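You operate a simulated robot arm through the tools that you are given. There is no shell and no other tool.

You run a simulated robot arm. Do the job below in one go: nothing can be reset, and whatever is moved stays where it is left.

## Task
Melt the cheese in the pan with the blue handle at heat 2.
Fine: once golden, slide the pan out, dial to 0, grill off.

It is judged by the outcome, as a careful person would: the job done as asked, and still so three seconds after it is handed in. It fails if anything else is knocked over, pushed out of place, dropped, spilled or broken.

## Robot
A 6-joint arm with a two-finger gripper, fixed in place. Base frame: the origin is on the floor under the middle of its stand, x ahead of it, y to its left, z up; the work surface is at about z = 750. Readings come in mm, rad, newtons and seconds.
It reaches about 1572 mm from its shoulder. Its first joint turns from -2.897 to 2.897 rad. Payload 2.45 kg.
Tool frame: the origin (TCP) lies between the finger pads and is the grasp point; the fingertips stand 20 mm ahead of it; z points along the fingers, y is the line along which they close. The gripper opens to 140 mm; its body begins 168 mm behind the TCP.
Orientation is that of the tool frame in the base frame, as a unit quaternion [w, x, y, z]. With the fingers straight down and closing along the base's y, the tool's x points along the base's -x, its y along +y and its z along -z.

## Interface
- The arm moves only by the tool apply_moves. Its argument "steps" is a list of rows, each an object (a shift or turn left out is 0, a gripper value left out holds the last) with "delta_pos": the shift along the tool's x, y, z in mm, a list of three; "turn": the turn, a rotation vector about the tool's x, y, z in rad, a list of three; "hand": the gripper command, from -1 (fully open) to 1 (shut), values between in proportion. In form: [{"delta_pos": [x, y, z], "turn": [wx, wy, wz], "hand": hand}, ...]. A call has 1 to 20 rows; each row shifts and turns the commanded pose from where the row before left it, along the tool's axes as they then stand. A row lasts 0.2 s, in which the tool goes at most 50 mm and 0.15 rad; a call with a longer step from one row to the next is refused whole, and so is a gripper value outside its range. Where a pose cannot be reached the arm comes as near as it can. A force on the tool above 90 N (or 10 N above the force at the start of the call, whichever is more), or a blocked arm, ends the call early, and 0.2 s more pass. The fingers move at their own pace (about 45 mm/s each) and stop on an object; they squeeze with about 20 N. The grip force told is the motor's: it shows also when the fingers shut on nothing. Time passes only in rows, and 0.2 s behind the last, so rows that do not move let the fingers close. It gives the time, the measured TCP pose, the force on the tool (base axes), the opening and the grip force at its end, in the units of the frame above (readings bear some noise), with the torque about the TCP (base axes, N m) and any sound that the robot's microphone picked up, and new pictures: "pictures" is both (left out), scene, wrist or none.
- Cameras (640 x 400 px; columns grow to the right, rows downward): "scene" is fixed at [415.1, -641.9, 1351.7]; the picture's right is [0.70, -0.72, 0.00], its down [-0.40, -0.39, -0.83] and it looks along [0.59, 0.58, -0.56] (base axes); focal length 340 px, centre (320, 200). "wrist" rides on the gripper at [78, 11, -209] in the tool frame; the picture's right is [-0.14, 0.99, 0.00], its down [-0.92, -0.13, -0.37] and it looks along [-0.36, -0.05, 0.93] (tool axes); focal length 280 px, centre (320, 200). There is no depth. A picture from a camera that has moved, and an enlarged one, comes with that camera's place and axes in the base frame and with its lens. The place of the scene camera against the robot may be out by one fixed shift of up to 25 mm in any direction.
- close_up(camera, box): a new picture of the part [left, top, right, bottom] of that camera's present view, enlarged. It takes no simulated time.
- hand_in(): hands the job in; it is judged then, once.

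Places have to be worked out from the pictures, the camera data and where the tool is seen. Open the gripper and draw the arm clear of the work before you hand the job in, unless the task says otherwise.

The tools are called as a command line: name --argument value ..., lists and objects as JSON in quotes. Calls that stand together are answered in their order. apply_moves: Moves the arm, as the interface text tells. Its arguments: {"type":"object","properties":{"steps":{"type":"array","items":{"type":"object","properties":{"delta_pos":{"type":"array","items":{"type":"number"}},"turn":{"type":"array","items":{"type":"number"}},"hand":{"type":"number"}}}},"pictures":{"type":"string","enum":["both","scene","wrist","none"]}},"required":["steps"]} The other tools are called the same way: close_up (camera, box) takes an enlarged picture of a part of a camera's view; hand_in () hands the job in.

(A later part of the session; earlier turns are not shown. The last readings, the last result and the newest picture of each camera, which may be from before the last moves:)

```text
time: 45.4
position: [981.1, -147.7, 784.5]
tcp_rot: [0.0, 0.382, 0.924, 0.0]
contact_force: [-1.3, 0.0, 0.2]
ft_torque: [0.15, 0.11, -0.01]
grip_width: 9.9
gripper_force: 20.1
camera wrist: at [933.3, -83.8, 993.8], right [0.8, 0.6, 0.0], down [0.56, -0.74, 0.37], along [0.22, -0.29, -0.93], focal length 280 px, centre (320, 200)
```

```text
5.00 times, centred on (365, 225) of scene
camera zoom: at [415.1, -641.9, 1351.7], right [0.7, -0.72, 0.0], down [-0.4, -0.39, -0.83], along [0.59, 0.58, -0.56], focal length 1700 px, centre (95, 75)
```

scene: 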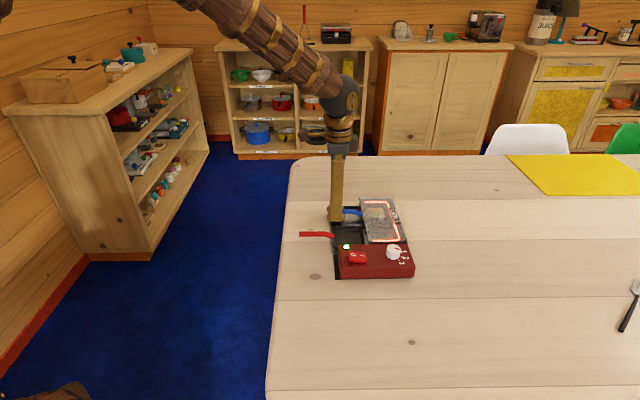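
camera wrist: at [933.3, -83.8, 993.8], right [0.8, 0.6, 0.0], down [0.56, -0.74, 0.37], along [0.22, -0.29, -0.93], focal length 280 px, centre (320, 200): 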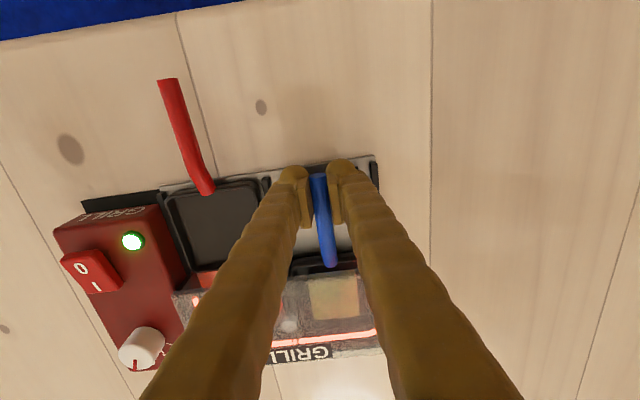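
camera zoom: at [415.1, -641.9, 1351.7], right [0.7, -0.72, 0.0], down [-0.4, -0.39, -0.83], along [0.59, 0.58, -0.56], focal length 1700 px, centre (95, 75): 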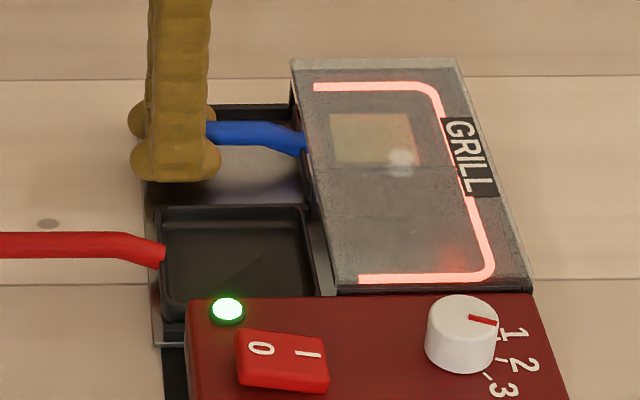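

The pan is essentially under the hood, with no end stop felt yet. I'll nudge 3 mm more and then wait, watching the cheese's colour.

apply_moves --steps '[{"delta_pos": [-1.5, 0, 0], "hand": 1}, {"delta_pos": [-1.5, 0, 0]}, {"delta_pos": [0, 0, 0]}]' --pictures "both"

close_up --camera "scene" --box '[330, 190, 410, 250]'

close_up --camera "wrist" --box '[260, 220, 400, 360]'

```text
time: 46.2
position: [983.4, -149.3, 785.9]
tcp_rot: [0.0, 0.381, 0.924, 0.0]
contact_force: [-1.2, 0.0, -0.8]
ft_torque: [0.12, 0.09, 0.01]
grip_width: 10.0
gripper_force: 20.2
camera wrist: at [935.4, -85.6, 994.1], right [0.8, 0.6, 0.0], down [0.56, -0.74, 0.37], along [0.22, -0.29, -0.93], focal length 280 px, centre (320, 200)
```

scene: 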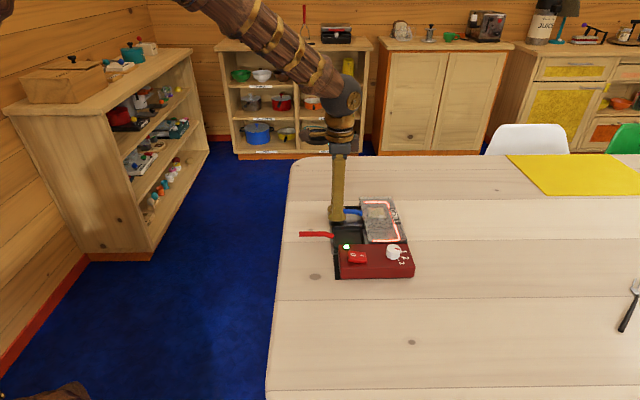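
wrist: 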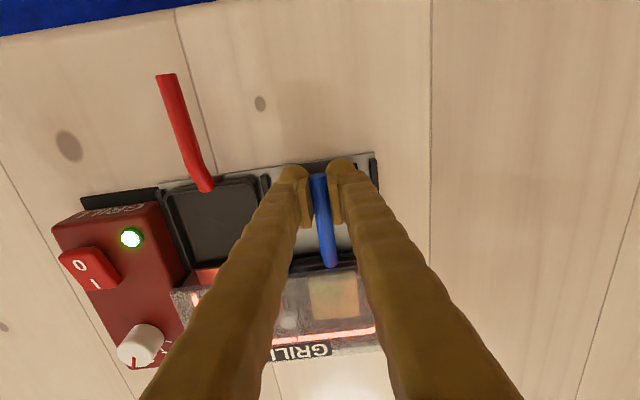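

```text
6.67 times, centred on (370, 220) of scene
camera zoom: at [415.1, -641.9, 1351.7], right [0.7, -0.72, 0.0], down [-0.4, -0.39, -0.83], along [0.59, 0.58, -0.56], focal length 2266 px, centre (-13, 67)
```

zoom: 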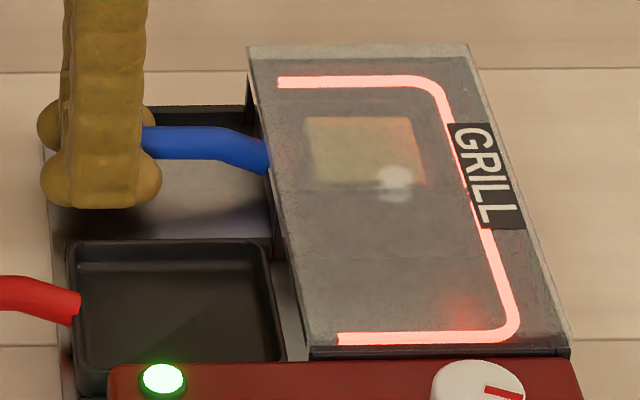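

```text
2.86 times, centred on (330, 290) of wrist
camera zoom: at [935.4, -85.6, 994.1], right [0.8, 0.6, 0.0], down [0.56, -0.74, 0.37], along [0.22, -0.29, -0.93], focal length 801 px, centre (291, -57)
```

zoom: 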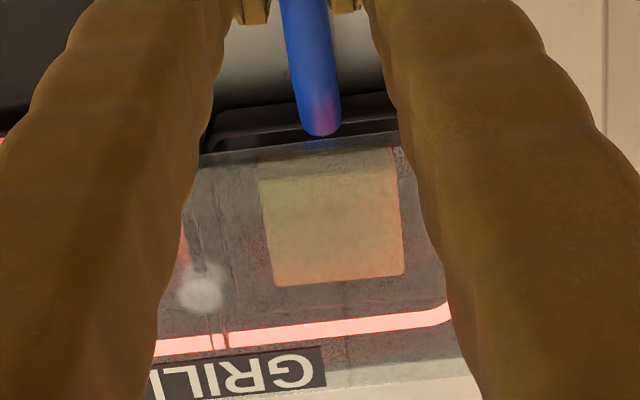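

The pan is under the coils, its rim just inside the hood. Now I'll hold the handle and wait in short spells, checking the cheese through the glass.

apply_moves --steps '[{"hand": 1}, {"hand": 1}, {"hand": 1}, {"hand": 1}, {"hand": 1}, {"hand": 1}, {"hand": 1}, {"hand": 1}, {"hand": 1}, {"hand": 1}]' --pictures "none"

close_up --camera "scene" --box '[330, 190, 410, 250]'

close_up --camera "wrist" --box '[260, 220, 400, 360]'

```text
time: 48.4
position: [984.4, -148.6, 786.3]
tcp_rot: [0.0, 0.382, 0.924, 0.0]
contact_force: [-0.1, 0.6, -0.4]
ft_torque: [0.11, 0.11, 0.0]
grip_width: 9.7
gripper_force: 19.9
```

```text
6.67 times, centred on (370, 220) of scene
camera zoom: at [415.1, -641.9, 1351.7], right [0.7, -0.72, 0.0], down [-0.4, -0.39, -0.83], along [0.59, 0.58, -0.56], focal length 2266 px, centre (-13, 67)
```

zoom: 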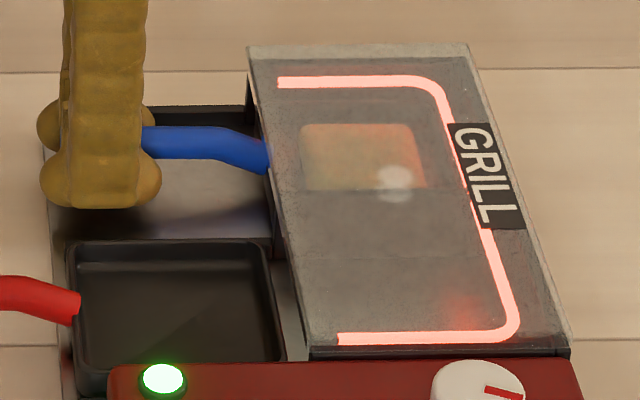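

```text
2.86 times, centred on (330, 290) of wrist
camera zoom: at [935.3, -85.6, 994.1], right [0.8, 0.6, 0.0], down [0.56, -0.74, 0.37], along [0.22, -0.29, -0.93], focal length 801 px, centre (291, -57)
```

zoom: 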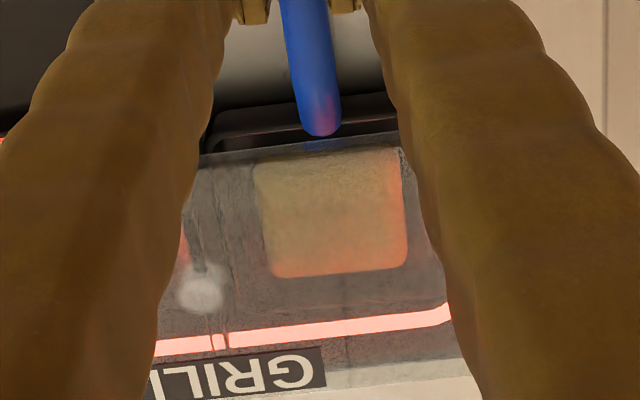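

The cheese is softening and flattening. Continuing to wait in 1.4–2 s spells.

apply_moves --steps '[{"hand": 1}, {"hand": 1}, {"hand": 1}, {"hand": 1}, {"hand": 1}, {"hand": 1}, {"hand": 1}, {"hand": 1}]' --pictures "none"

close_up --camera "scene" --box '[330, 190, 410, 250]'

close_up --camera "wrist" --box '[260, 220, 400, 360]'

```text
time: 50.2
position: [983.6, -149.5, 785.3]
tcp_rot: [0.0, 0.381, 0.924, 0.001]
contact_force: [0.1, -0.2, -0.1]
ft_torque: [0.12, 0.12, 0.0]
grip_width: 9.8
gripper_force: 20.5
```

```text
6.67 times, centred on (370, 220) of scene
camera zoom: at [415.1, -641.9, 1351.7], right [0.7, -0.72, 0.0], down [-0.4, -0.39, -0.83], along [0.59, 0.58, -0.56], focal length 2266 px, centre (-13, 67)
```

zoom: 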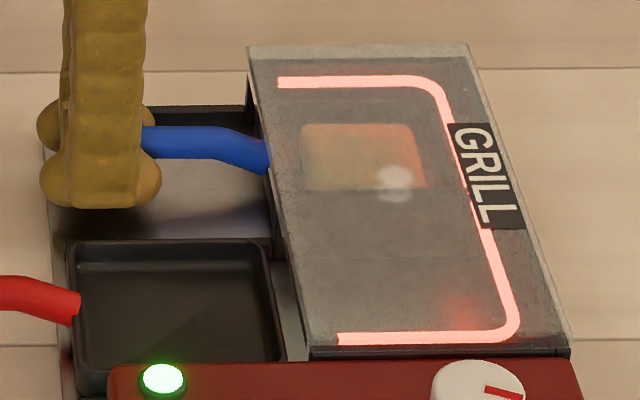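

```text
2.86 times, centred on (330, 290) of wrist
camera zoom: at [935.3, -85.5, 994.1], right [0.8, 0.6, 0.0], down [0.56, -0.74, 0.37], along [0.22, -0.29, -0.93], focal length 801 px, centre (291, -57)
```

zoom: 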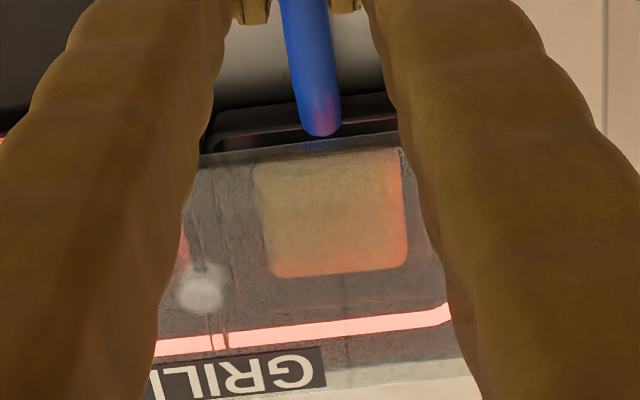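

It holds at a softened stage with no browning yet. Waiting on.

apply_moves --steps '[{"hand": 1}, {"hand": 1}, {"hand": 1}, {"hand": 1}, {"hand": 1}, {"hand": 1}, {"hand": 1}, {"hand": 1}]' --pictures "none"

close_up --camera "scene" --box '[330, 190, 410, 250]'

close_up --camera "wrist" --box '[260, 220, 400, 360]'

```text
time: 52.0
position: [984.2, -149.8, 785.7]
tcp_rot: [0.0, 0.382, 0.924, 0.001]
contact_force: [0.1, 0.4, 0.3]
ft_torque: [0.12, 0.12, -0.01]
grip_width: 9.8
gripper_force: 20.1
```

```text
6.67 times, centred on (370, 220) of scene
camera zoom: at [415.1, -641.9, 1351.7], right [0.7, -0.72, 0.0], down [-0.4, -0.39, -0.83], along [0.59, 0.58, -0.56], focal length 2266 px, centre (-13, 67)
```

zoom: 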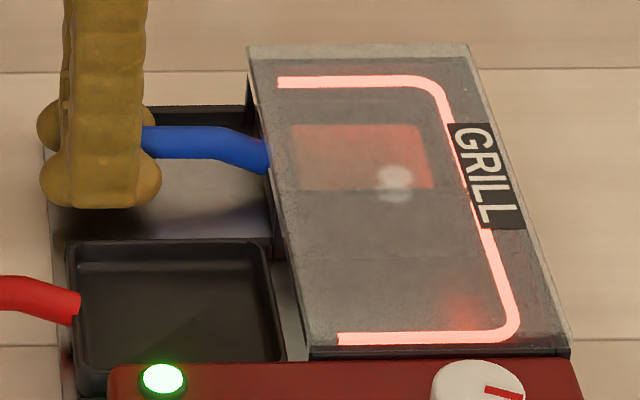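

```text
2.86 times, centred on (330, 290) of wrist
camera zoom: at [935.3, -85.6, 994.1], right [0.8, 0.6, 0.0], down [0.56, -0.74, 0.37], along [0.22, -0.29, -0.93], focal length 801 px, centre (291, -57)
```

zoom: 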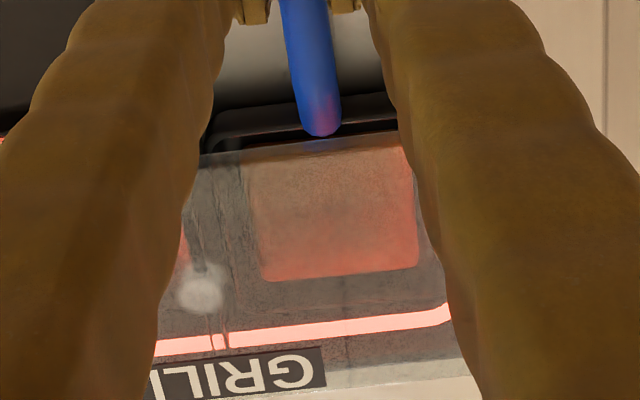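

The look has changed (spread further, more orange). No time passes while I inspect, so I'll zoom in on the colour before deciding.

close_up --camera "wrist" --box '[305, 260, 365, 325]'

close_up --camera "scene" --box '[360, 200, 390, 222]'

```text
6.15 times, centred on (335, 292) of wrist
camera zoom: at [935.3, -85.6, 994.1], right [0.8, 0.6, 0.0], down [0.56, -0.74, 0.37], along [0.22, -0.29, -0.93], focal length 1726 px, centre (228, -369)
```

zoom: 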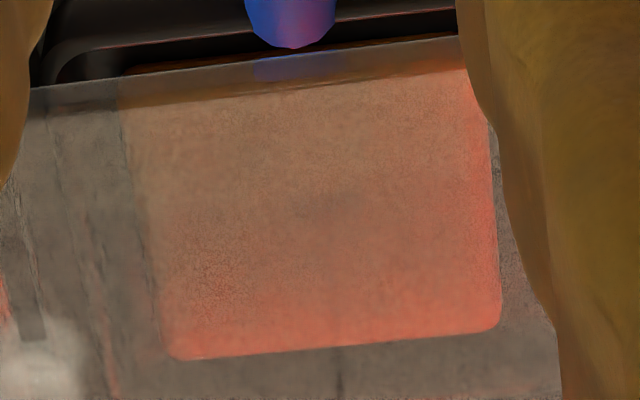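

```text
16.00 times, centred on (375, 211) of scene
camera zoom: at [415.1, -641.9, 1351.7], right [0.7, -0.72, 0.0], down [-0.4, -0.39, -0.83], along [0.59, 0.58, -0.56], focal length 5439 px, centre (-560, 24)
```

zoom: 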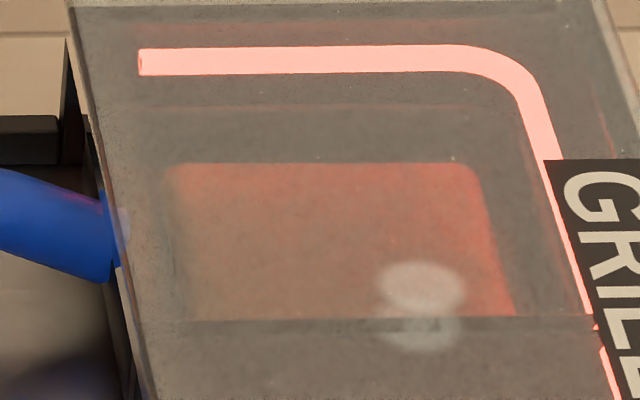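

The colour has turned distinctly orange-golden. I'll slide the pan out now to see it directly; if it were not golden yet it could go back in, whereas burning could not be undone.

apply_moves --steps '[{"delta_pos": [8, 0, 0], "hand": 1}, {"delta_pos": [14, 0, 0]}, {"delta_pos": [15, 0, 0]}, {"delta_pos": [15, 0, 0]}, {"delta_pos": [14, 0, 0]}, {"delta_pos": [12, 0, 0]}, {"delta_pos": [8, 0, 0]}]' --pictures "both"

close_up --camera "scene" --box '[300, 190, 410, 265]'

close_up --camera "wrist" --box '[260, 220, 400, 360]'

```text
time: 53.6
position: [923.1, -88.7, 783.4]
tcp_rot: [-0.001, 0.383, 0.924, 0.0]
contact_force: [-1.0, 0.1, -0.1]
ft_torque: [0.13, 0.11, -0.05]
grip_width: 9.8
gripper_force: 20.4
camera wrist: at [874.8, -24.8, 992.6], right [0.8, 0.6, 0.0], down [0.56, -0.74, 0.37], along [0.22, -0.29, -0.93], focal length 280 px, centre (320, 200)
```

scene: 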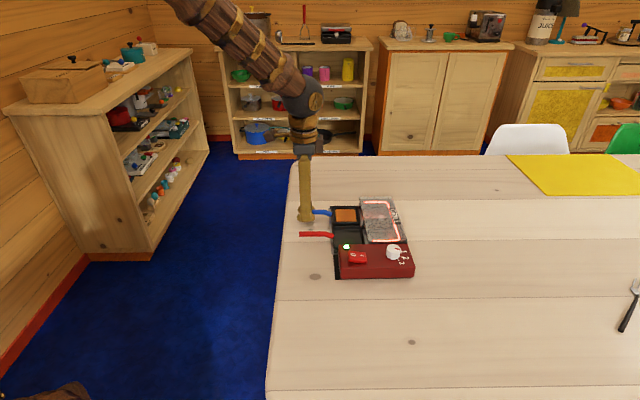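
wrist: 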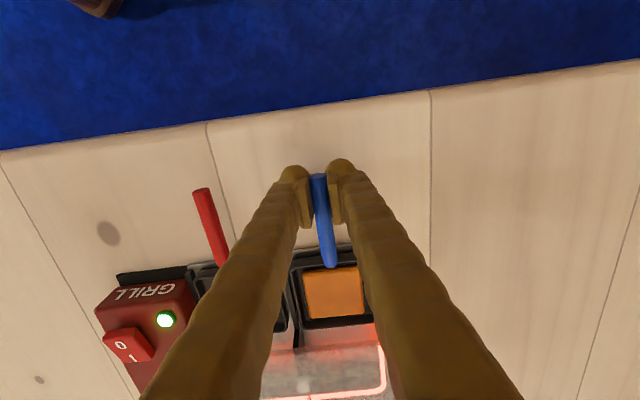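

```text
5.33 times, centred on (355, 228) of scene
camera zoom: at [415.1, -641.9, 1351.7], right [0.7, -0.72, 0.0], down [-0.4, -0.39, -0.83], along [0.59, 0.58, -0.56], focal length 1813 px, centre (133, 53)
```

zoom: 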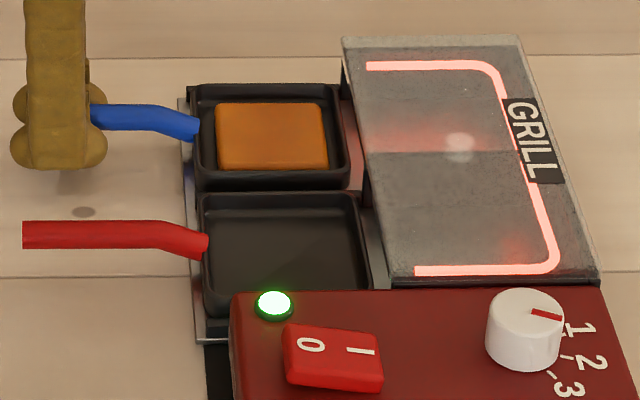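

```text
2.86 times, centred on (330, 290) of wrist
camera zoom: at [874.8, -24.8, 992.6], right [0.8, 0.6, 0.0], down [0.56, -0.74, 0.37], along [0.22, -0.29, -0.93], focal length 801 px, centre (291, -57)
```

zoom: 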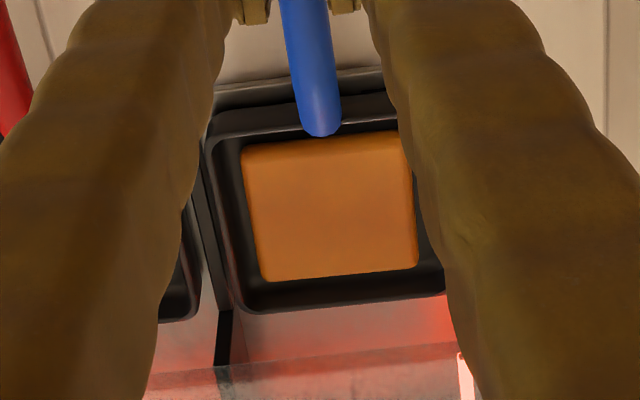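

The cheese is evenly golden and the pan is back at its out position. Now I'll release the handle, rise, and go back over the dial with the same finger angle at which I left it.

apply_moves --steps '[{"hand": 0.23}, {"hand": 0.23}, {"hand": 0.23}, {"delta_pos": [0, 0, -44]}, {"delta_pos": [0, 0, -45]}, {"delta_pos": [0, 0, -45]}, {"delta_pos": [-34.2, -30.6, 0]}, {"delta_pos": [-34.2, -30.6, 0]}, {"delta_pos": [-34.2, -30.6, 0]}, {"delta_pos": [-34.2, -30.6, 0]}, {"delta_pos": [-34.2, -30.6, 0]}, {"delta_pos": [-34.2, -30.6, 0]}, {"turn": [0, 0, -0.1286]}, {"turn": [0, 0, -0.1286]}, {"turn": [0, 0, -0.1286]}, {"turn": [0, 0, -0.1286]}, {"turn": [0, 0, -0.1286]}, {"turn": [0, 0, -0.1286]}, {"turn": [0, 0, -0.1286]}, {"delta_pos": [0, 0, 30]}]' --pictures "both"

close_up --camera "wrist" --box '[250, 80, 390, 220]'

close_up --camera "scene" --box '[300, 190, 420, 285]'

```text
time: 57.8
position: [940.7, -362.7, 888.5]
tcp_rot: [-0.001, -0.059, 0.998, 0.0]
contact_force: [-1.1, -0.2, 0.2]
ft_torque: [0.0, -0.01, 0.01]
grip_width: 54.0
gripper_force: 0.0
camera wrist: at [860.6, -360.9, 1097.1], right [0.02, 1.0, 0.0], down [0.93, -0.02, 0.37], along [0.37, -0.01, -0.93], focal length 280 px, centre (320, 200)
```

scene: 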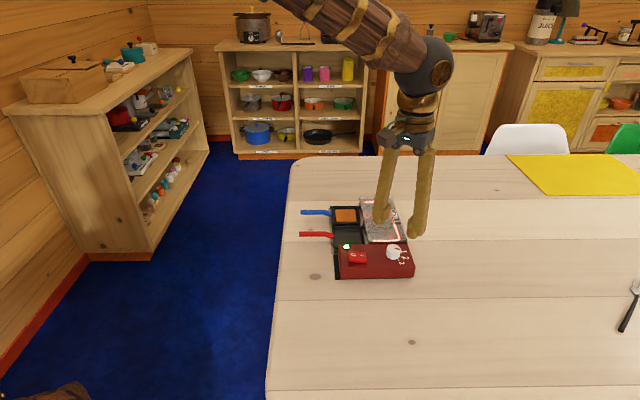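
wrist: 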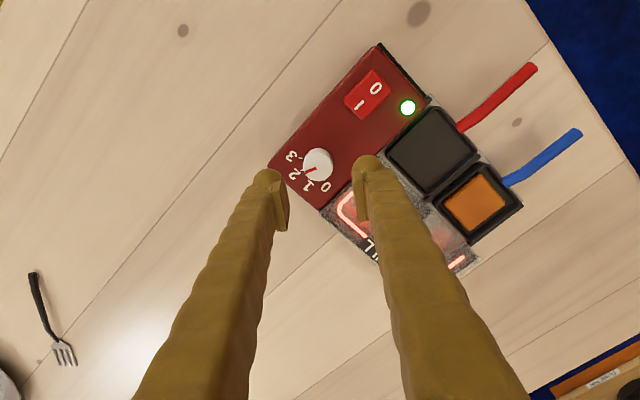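

```text
2.86 times, centred on (320, 150) of wrist
camera zoom: at [860.6, -360.9, 1097.1], right [0.02, 1.0, 0.0], down [0.93, -0.02, 0.37], along [0.37, -0.01, -0.93], focal length 801 px, centre (320, 343)
```

zoom: 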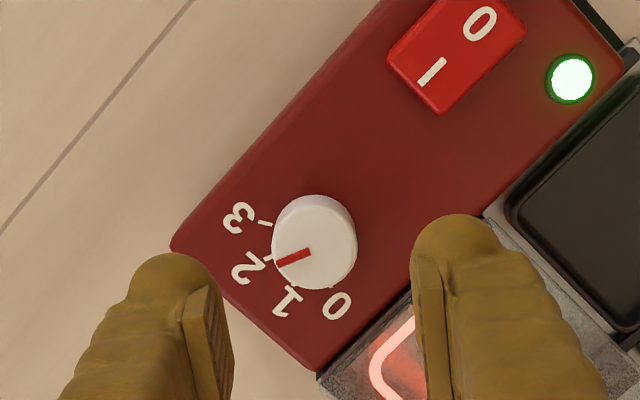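

```text
4.21 times, centred on (360, 238) of scene
camera zoom: at [415.1, -641.9, 1351.7], right [0.7, -0.72, 0.0], down [-0.4, -0.39, -0.83], along [0.59, 0.58, -0.56], focal length 1431 px, centre (152, 42)
```

zoom: 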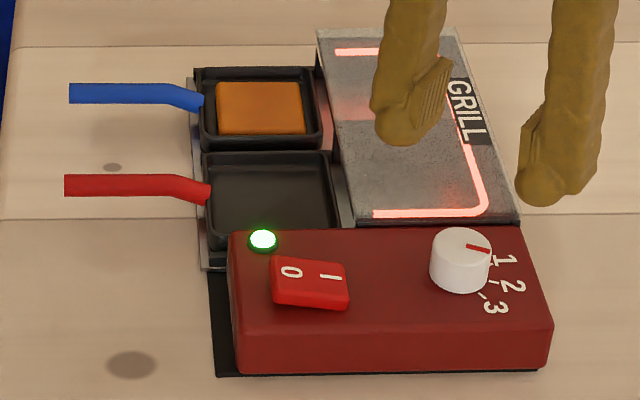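

The golden cheese pan stays put outside the hood. I'm about 2 mm off the knob axis; I'll correct and lower part way to recheck.

apply_moves --steps '[{"delta_pos": [2.2, -1.5, 20], "hand": 0.23}, {"delta_pos": [0, 0, 25]}, {"delta_pos": [0, 0, 20]}, {"delta_pos": [0, 0, 0]}]' --pictures "wrist"

close_up --camera "wrist" --box '[250, 110, 390, 250]'

```text
time: 58.8
position: [938.1, -365.4, 823.1]
tcp_rot: [0.0, -0.059, 0.998, 0.001]
contact_force: [0.8, 0.3, -0.5]
ft_torque: [0.01, -0.01, 0.01]
grip_width: 53.9
gripper_force: 0.1
camera wrist: at [857.1, -362.6, 1032.0], right [0.02, 1.0, 0.0], down [0.93, -0.02, 0.37], along [0.37, -0.01, -0.93], focal length 280 px, centre (320, 200)
```

wrist: 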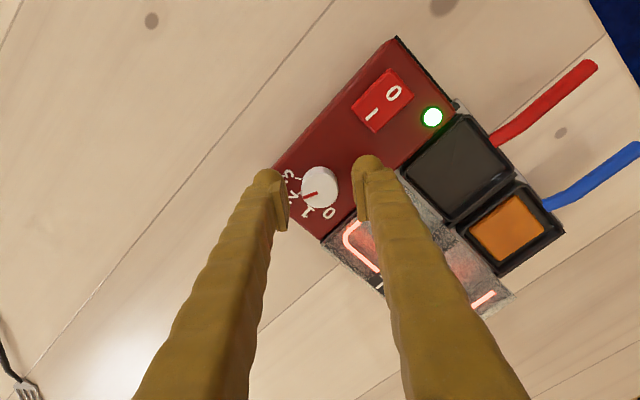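

```text
2.86 times, centred on (320, 180) of wrist
camera zoom: at [857.1, -362.6, 1032.0], right [0.02, 1.0, 0.0], down [0.93, -0.02, 0.37], along [0.37, -0.01, -0.93], focal length 801 px, centre (320, 257)
```

zoom: 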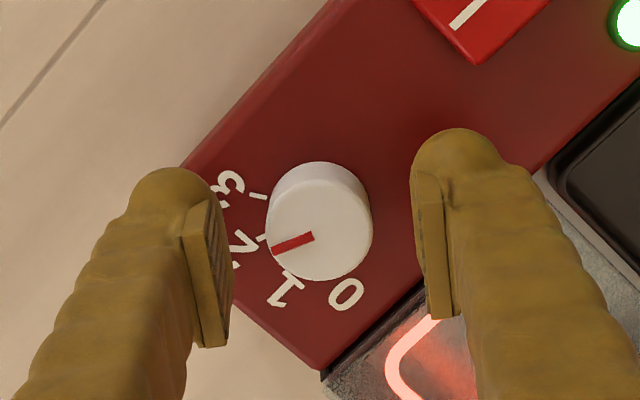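

Knob centred within about 1 mm. Lowering 7 mm to the earlier gripping height and closing.

apply_moves --steps '[{"delta_pos": [-0.6, 0, 3.5]}, {"delta_pos": [0, 0, 3.5]}, {"hand": 1}, {"hand": 1}, {"hand": 1}, {"hand": 1}]' --pictures "wrist"

close_up --camera "wrist" --box '[250, 110, 390, 250]'

```text
time: 60.2
position: [936.5, -365.9, 817.7]
tcp_rot: [0.0, -0.058, 0.998, 0.0]
contact_force: [1.6, -3.0, 0.3]
ft_torque: [-0.08, 0.0, -0.02]
grip_width: 30.3
gripper_force: 19.7
camera wrist: at [857.6, -362.9, 1025.6], right [0.02, 1.0, 0.0], down [0.93, -0.02, 0.37], along [0.37, -0.01, -0.93], focal length 280 px, centre (320, 200)
```

wrist: 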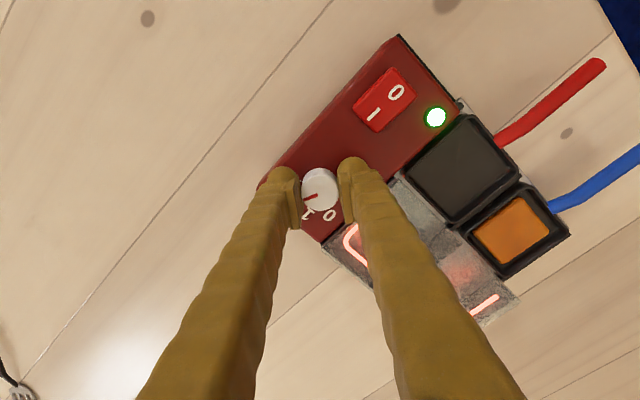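

```text
2.86 times, centred on (320, 180) of wrist
camera zoom: at [857.6, -362.9, 1025.6], right [0.02, 1.0, 0.0], down [0.93, -0.02, 0.37], along [0.37, -0.01, -0.93], focal length 801 px, centre (320, 257)
```

zoom: 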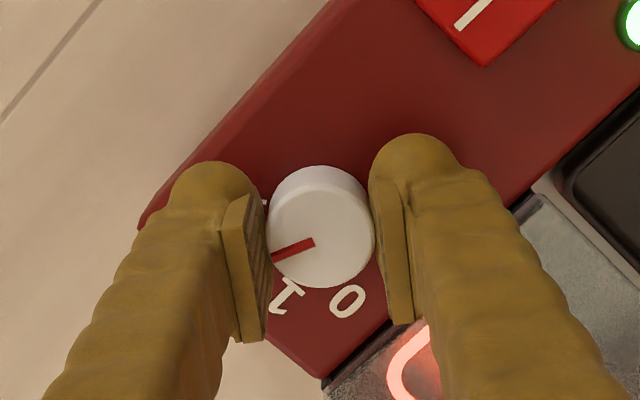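

Gripped with little side force. Turning anticlockwise by 1.4 rad, back to 0.

apply_moves --steps '[{"turn": [0, 0, -0.1], "hand": 1}, {"turn": [0, 0, -0.1]}, {"turn": [0, 0, -0.1]}, {"turn": [0, 0, -0.1]}, {"turn": [0, 0, -0.1]}, {"turn": [0, 0, -0.1]}, {"turn": [0, 0, -0.1]}, {"turn": [0, 0, -0.1]}, {"turn": [0, 0, -0.1]}, {"turn": [0, 0, -0.1]}, {"turn": [0, 0, -0.1]}, {"turn": [0, 0, -0.1]}, {"turn": [0, 0, -0.1]}, {"turn": [0, 0, -0.1]}, {"turn": [0, 0, 0]}]' --pictures "both"

close_up --camera "wrist" --box '[250, 110, 390, 250]'

close_up --camera "scene" --box '[300, 190, 420, 285]'

```text
time: 63.4
position: [936.9, -365.1, 816.8]
tcp_rot: [-0.001, -0.688, 0.725, 0.0]
contact_force: [-14.5, 8.7, 16.6]
ft_torque: [0.14, 0.23, 0.03]
grip_width: 30.2
gripper_force: 19.5
camera wrist: at [921.3, -441.4, 1024.9], right [-0.98, 0.19, 0.0], down [0.18, 0.91, 0.37], along [0.07, 0.36, -0.93], focal length 280 px, centre (320, 200)
```

scene: 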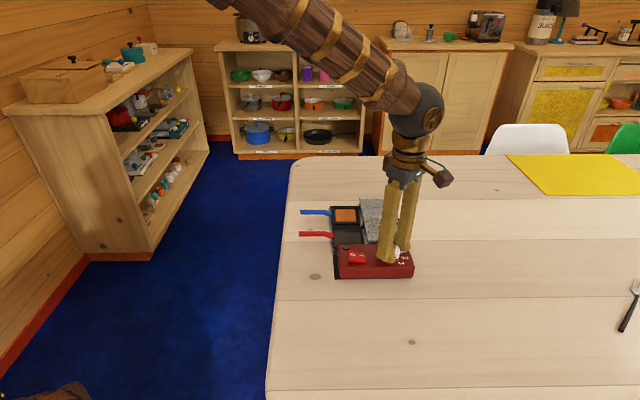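
wrist: 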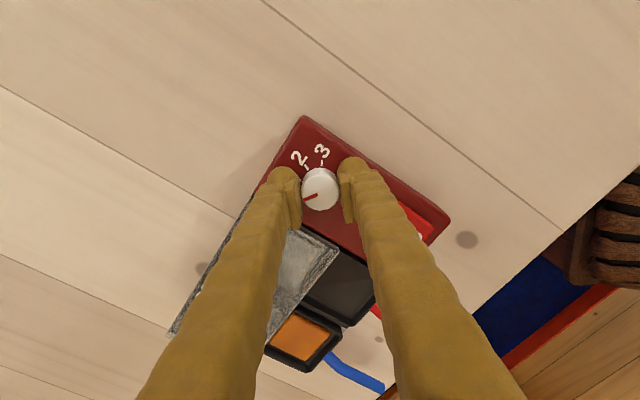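

```text
2.86 times, centred on (320, 180) of wrist
camera zoom: at [921.3, -441.4, 1024.9], right [-0.98, 0.19, 0.0], down [0.18, 0.91, 0.37], along [0.07, 0.36, -0.93], focal length 801 px, centre (320, 257)
```

zoom: 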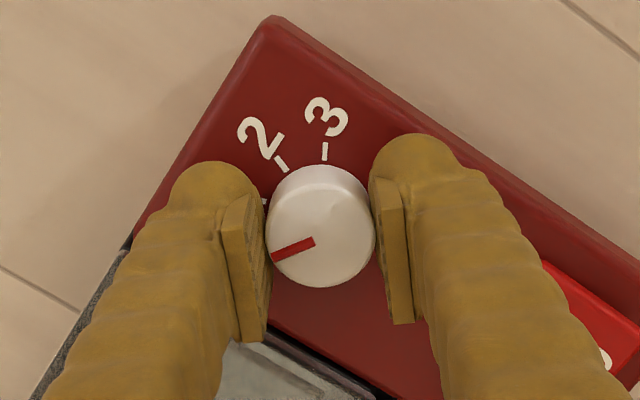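

```text
4.21 times, centred on (360, 238) of scene
camera zoom: at [415.1, -641.9, 1351.7], right [0.7, -0.72, 0.0], down [-0.4, -0.39, -0.83], along [0.59, 0.58, -0.56], focal length 1431 px, centre (152, 42)
```

zoom: 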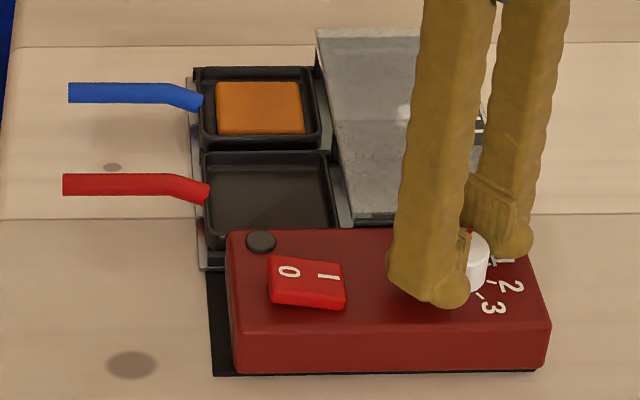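

Lamp and coils are off. I'll release the knob gently, rise and check the pointer against 0.

apply_moves --steps '[{"hand": 0.23}, {"hand": 0.23}, {"hand": 0.23}, {"delta_pos": [0, 0, -20], "hand": 0.23}, {"delta_pos": [0, 0, -40]}, {"delta_pos": [0, 0, -30]}, {"delta_pos": [0, 0, 0]}]' --pictures "both"

close_up --camera "wrist" --box '[270, 100, 370, 200]'

close_up --camera "scene" --box '[300, 190, 420, 285]'

```text
time: 65.0
position: [936.3, -366.1, 905.0]
tcp_rot: [0.0, -0.688, 0.726, 0.0]
contact_force: [-0.6, -0.4, 0.6]
ft_torque: [0.01, 0.01, 0.0]
grip_width: 53.8
gripper_force: 0.1
camera wrist: at [921.9, -442.2, 1113.4], right [-0.98, 0.19, 0.0], down [0.18, 0.91, 0.37], along [0.07, 0.36, -0.93], focal length 280 px, centre (320, 200)
```

scene: 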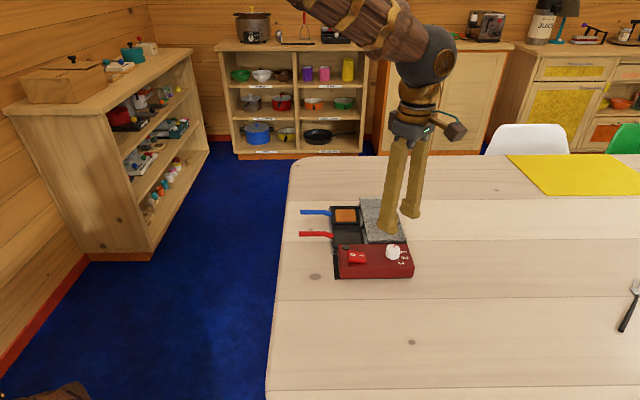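
wrist: 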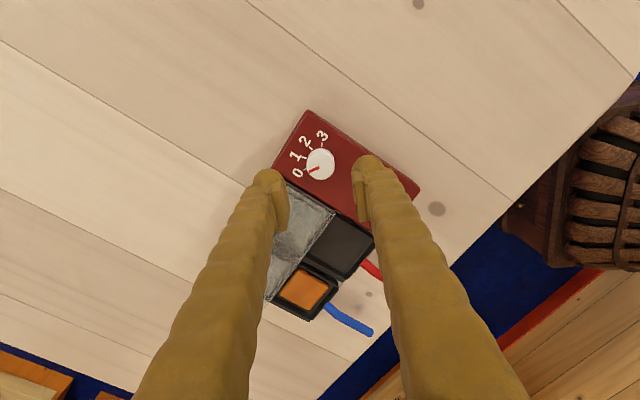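

```text
4.00 times, centred on (320, 150) of wrist
camera zoom: at [921.9, -442.2, 1113.4], right [-0.98, 0.19, 0.0], down [0.18, 0.91, 0.37], along [0.07, 0.36, -0.93], focal length 1122 px, centre (320, 400)
```

zoom: 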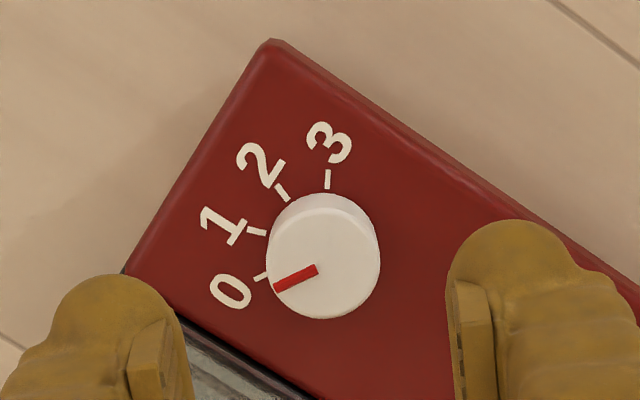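

```text
4.21 times, centred on (360, 238) of scene
camera zoom: at [415.1, -641.9, 1351.7], right [0.7, -0.72, 0.0], down [-0.4, -0.39, -0.83], along [0.59, 0.58, -0.56], focal length 1431 px, centre (152, 42)
```

zoom: 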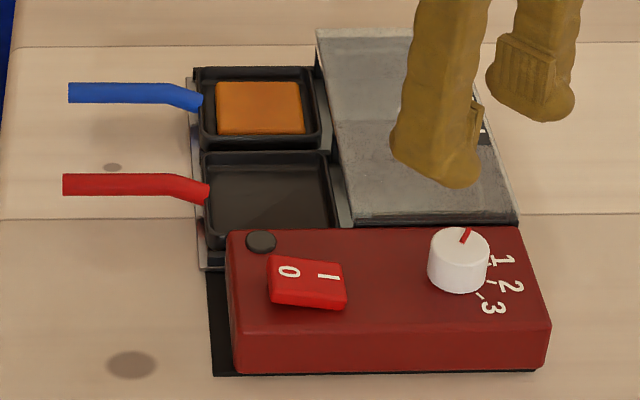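

The pointer is back exactly at 0, matching its starting look, with lamp and coils dark. Now to switch off: I'll close the gripper, turn back to the earlier pressing orientation, and go above the rocker's raised 0 end.

apply_moves --steps '[{"delta_pos": [-18.6, 32.5, 0], "hand": 1}, {"delta_pos": [-18.6, 32.5, 0]}, {"delta_pos": [-18.6, 32.5, 0]}, {"turn": [0, 0, 0.14375]}, {"turn": [0, 0, 0.14375]}, {"turn": [0, 0, 0.14375]}, {"turn": [0, 0, 0.14375]}, {"turn": [0, 0, 0.14375]}, {"turn": [0, 0, 0.14375]}, {"turn": [0, 0, 0.14375]}, {"turn": [0, 0, 0.14375]}, {"turn": [0, 0, 0.14375]}, {"turn": [0, 0, 0.14375]}, {"turn": [0, 0, 0.14375]}, {"turn": [0, 0, 0.14375]}, {"turn": [0, 0, 0.14375]}, {"turn": [0, 0, 0.14375]}, {"turn": [0, 0, 0.14375]}, {"turn": [0, 0, 0.14375]}]' --pictures "both"

close_up --camera "wrist" --box '[260, 80, 420, 240]'

close_up --camera "scene" --box '[310, 205, 420, 285]'

```text
time: 69.0
position: [842.5, -303.3, 906.2]
tcp_rot: [0.001, 0.383, 0.924, 0.0]
contact_force: [-0.6, -0.1, -0.6]
ft_torque: [-0.02, -0.01, 0.03]
grip_width: 0.0
gripper_force: 20.5
camera wrist: at [794.4, -240.0, 1114.8], right [0.8, 0.6, 0.0], down [0.56, -0.74, 0.37], along [0.22, -0.29, -0.93], focal length 280 px, centre (320, 200)
```

scene: 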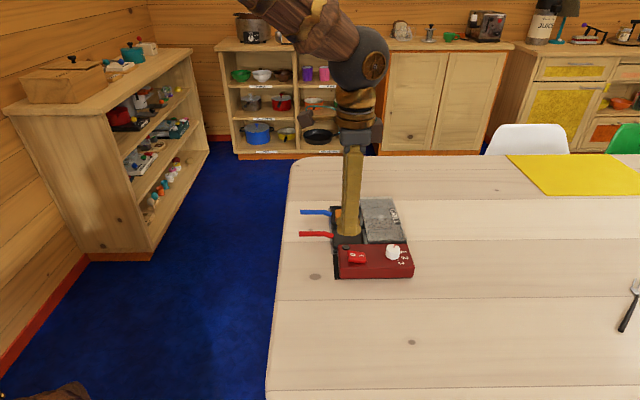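
wrist: 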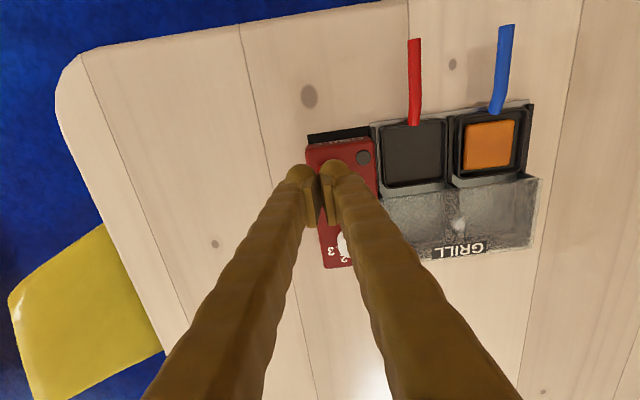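

```text
2.50 times, centred on (340, 160) of wrist
camera zoom: at [794.4, -240.0, 1114.8], right [0.8, 0.6, 0.0], down [0.56, -0.74, 0.37], along [0.22, -0.29, -0.93], focal length 701 px, centre (270, 300)
```

zoom: 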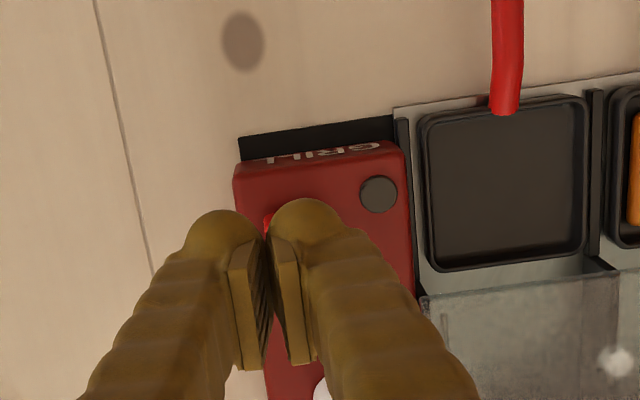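

```text
5.00 times, centred on (365, 245) of scene
camera zoom: at [415.1, -641.9, 1351.7], right [0.7, -0.72, 0.0], down [-0.4, -0.39, -0.83], along [0.59, 0.58, -0.56], focal length 1700 px, centre (95, -25)
```

zoom: 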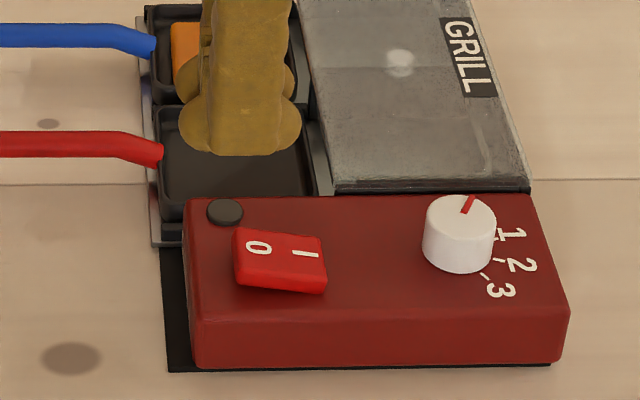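

The computed landing point puts the foot over the raised 0 end. I'll descend to just above it, then press in small steps as before.

apply_moves --steps '[{"delta_pos": [0, 0, 40], "hand": 1}, {"delta_pos": [0, 0, 30]}, {"delta_pos": [0, 0, 8]}, {"delta_pos": [0, 0, 0]}]' --pictures "scene"

close_up --camera "scene" --box '[320, 215, 420, 285]'

close_up --camera "wrist" --box '[260, 80, 420, 240]'

```text
time: 70.0
position: [842.3, -304.1, 829.3]
tcp_rot: [0.0, 0.382, 0.924, 0.0]
contact_force: [-0.2, 0.0, -0.8]
ft_torque: [0.0, 0.0, 0.01]
grip_width: 0.3
gripper_force: 20.1
```

scene: 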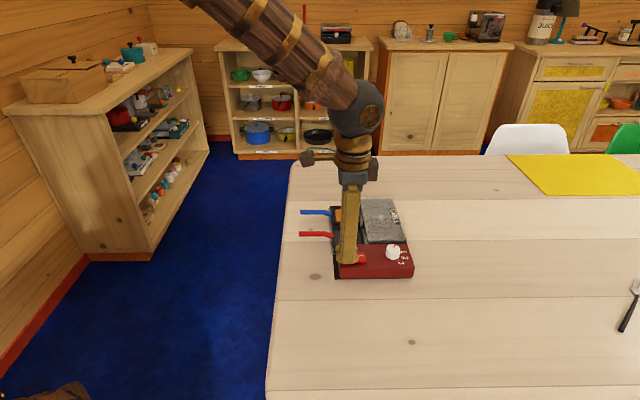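

```text
5.71 times, centred on (370, 250) of scene
camera zoom: at [415.1, -641.9, 1351.7], right [0.7, -0.72, 0.0], down [-0.4, -0.39, -0.83], along [0.59, 0.58, -0.56], focal length 1942 px, centre (34, -86)
```

zoom: 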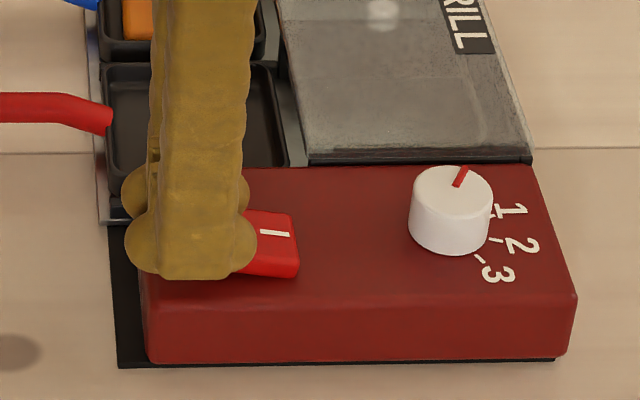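

```text
2.50 times, centred on (340, 160) of wrist
camera zoom: at [793.9, -240.7, 1037.3], right [0.8, 0.6, 0.0], down [0.56, -0.74, 0.37], along [0.22, -0.29, -0.93], focal length 701 px, centre (270, 300)
```

zoom: 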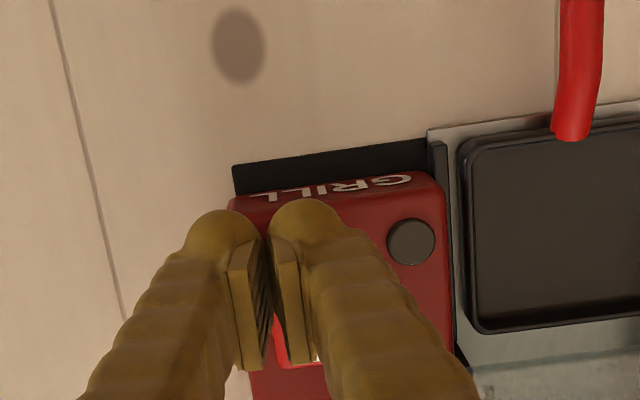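

The foot is positioned over the 0 end with the I half clear. Pressing down in small steps.

apply_moves --steps '[{"delta_pos": [0, 0, 2]}, {"delta_pos": [0, 0, 2]}, {"delta_pos": [0, 0, 2]}, {"delta_pos": [0, 0, 0]}]' --pictures "none"

close_up --camera "scene" --box '[320, 215, 420, 285]'

```text
time: 71.0
position: [841.8, -302.9, 823.4]
tcp_rot: [0.0, 0.383, 0.924, 0.0]
contact_force: [0.4, 0.5, 0.3]
ft_torque: [-0.01, 0.02, 0.03]
grip_width: 0.1
gripper_force: 19.9
```

```text
5.71 times, centred on (370, 250) of scene
camera zoom: at [415.1, -641.9, 1351.7], right [0.7, -0.72, 0.0], down [-0.4, -0.39, -0.83], along [0.59, 0.58, -0.56], focal length 1942 px, centre (34, -86)
```

zoom: 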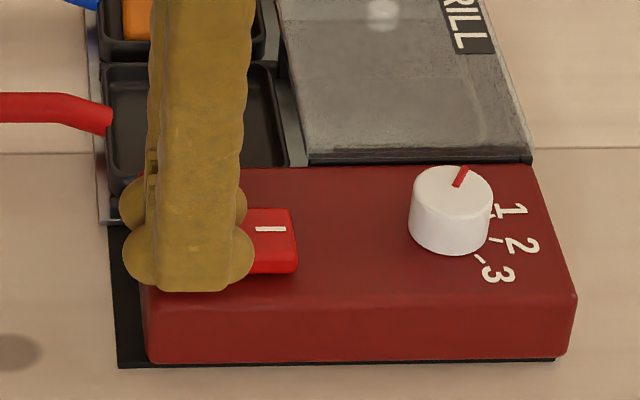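

The I end has started to rise, so the rocker is moving. I'll press further.

apply_moves --steps '[{"delta_pos": [0, 0, 1.5]}, {"delta_pos": [0, 0, 1.5]}, {"delta_pos": [0, 0, 0]}]' --pictures "none"

close_up --camera "scene" --box '[320, 215, 420, 285]'

```text
time: 71.8
position: [842.8, -304.3, 820.4]
tcp_rot: [0.0, 0.383, 0.924, 0.0]
contact_force: [1.1, 0.2, -0.6]
ft_torque: [0.03, -0.02, 0.01]
grip_width: 0.2
gripper_force: 20.3
```

```text
5.71 times, centred on (370, 250) of scene
camera zoom: at [415.1, -641.9, 1351.7], right [0.7, -0.72, 0.0], down [-0.4, -0.39, -0.83], along [0.59, 0.58, -0.56], focal length 1942 px, centre (34, -86)
```

zoom: 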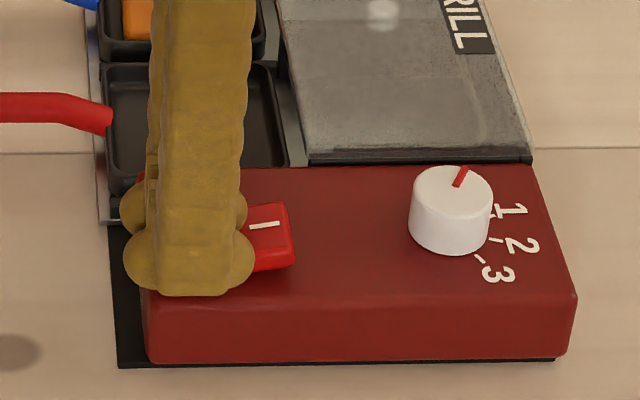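

The rocker has tipped to the 0 side. I'll lift off and verify.

apply_moves --steps '[{"delta_pos": [0, 0, -20]}, {"delta_pos": [0, 0, -40]}, {"delta_pos": [0, 0, -40]}, {"delta_pos": [40, 0, -10]}, {"delta_pos": [40, 0, 0]}, {"delta_pos": [0, 0, 0]}]' --pictures "both"

close_up --camera "scene" --box '[325, 225, 425, 285]'

close_up --camera "wrist" --box '[250, 100, 430, 300]'

```text
time: 73.2
position: [785.2, -247.9, 929.0]
tcp_rot: [0.0, 0.382, 0.924, 0.001]
contact_force: [-0.4, -0.3, -0.4]
ft_torque: [0.01, 0.02, -0.02]
grip_width: 0.0
gripper_force: 19.5
camera wrist: at [736.6, -183.6, 1137.0], right [0.8, 0.6, 0.0], down [0.56, -0.74, 0.37], along [0.22, -0.29, -0.93], focal length 280 px, centre (320, 200)
```

scene: 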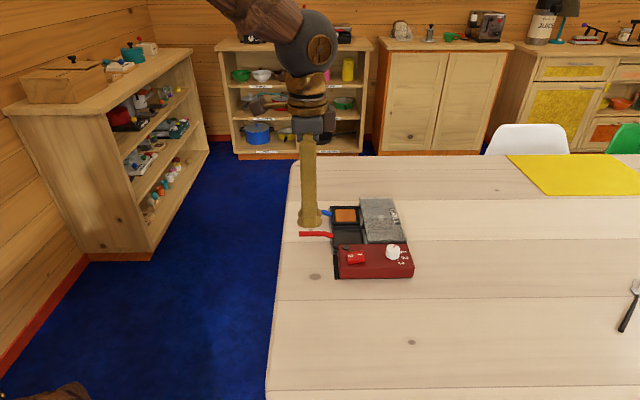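
wrist: 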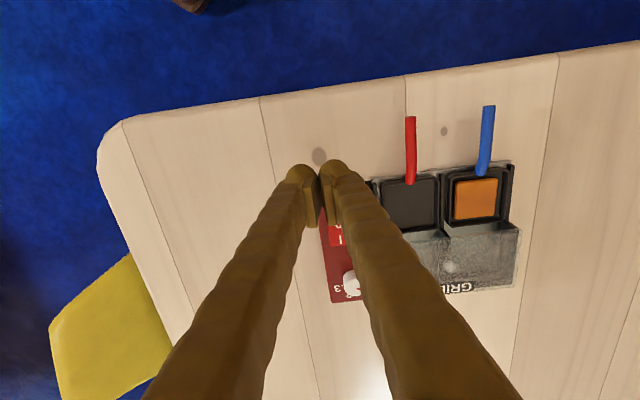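

```text
6.40 times, centred on (375, 255) of scene
camera zoom: at [415.1, -641.9, 1351.7], right [0.7, -0.72, 0.0], down [-0.4, -0.39, -0.83], along [0.59, 0.58, -0.56], focal length 2176 px, centre (-32, -152)
```

zoom: 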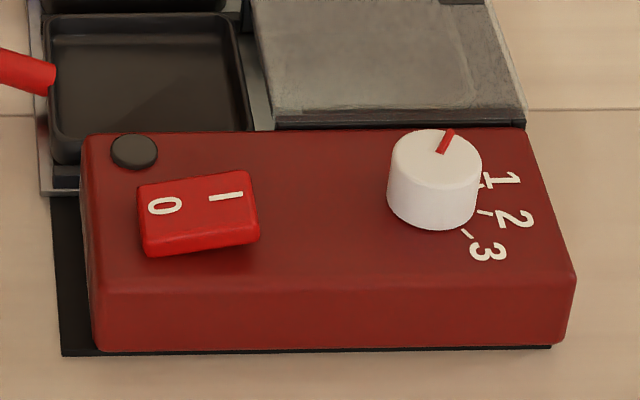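

```text
2.00 times, centred on (340, 200) of wrist
camera zoom: at [736.6, -183.6, 1137.0], right [0.8, 0.6, 0.0], down [0.56, -0.74, 0.37], along [0.22, -0.29, -0.93], focal length 561 px, centre (280, 200)
```

zoom: 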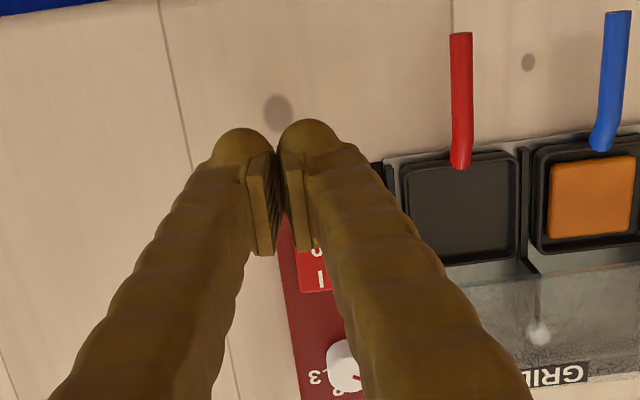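

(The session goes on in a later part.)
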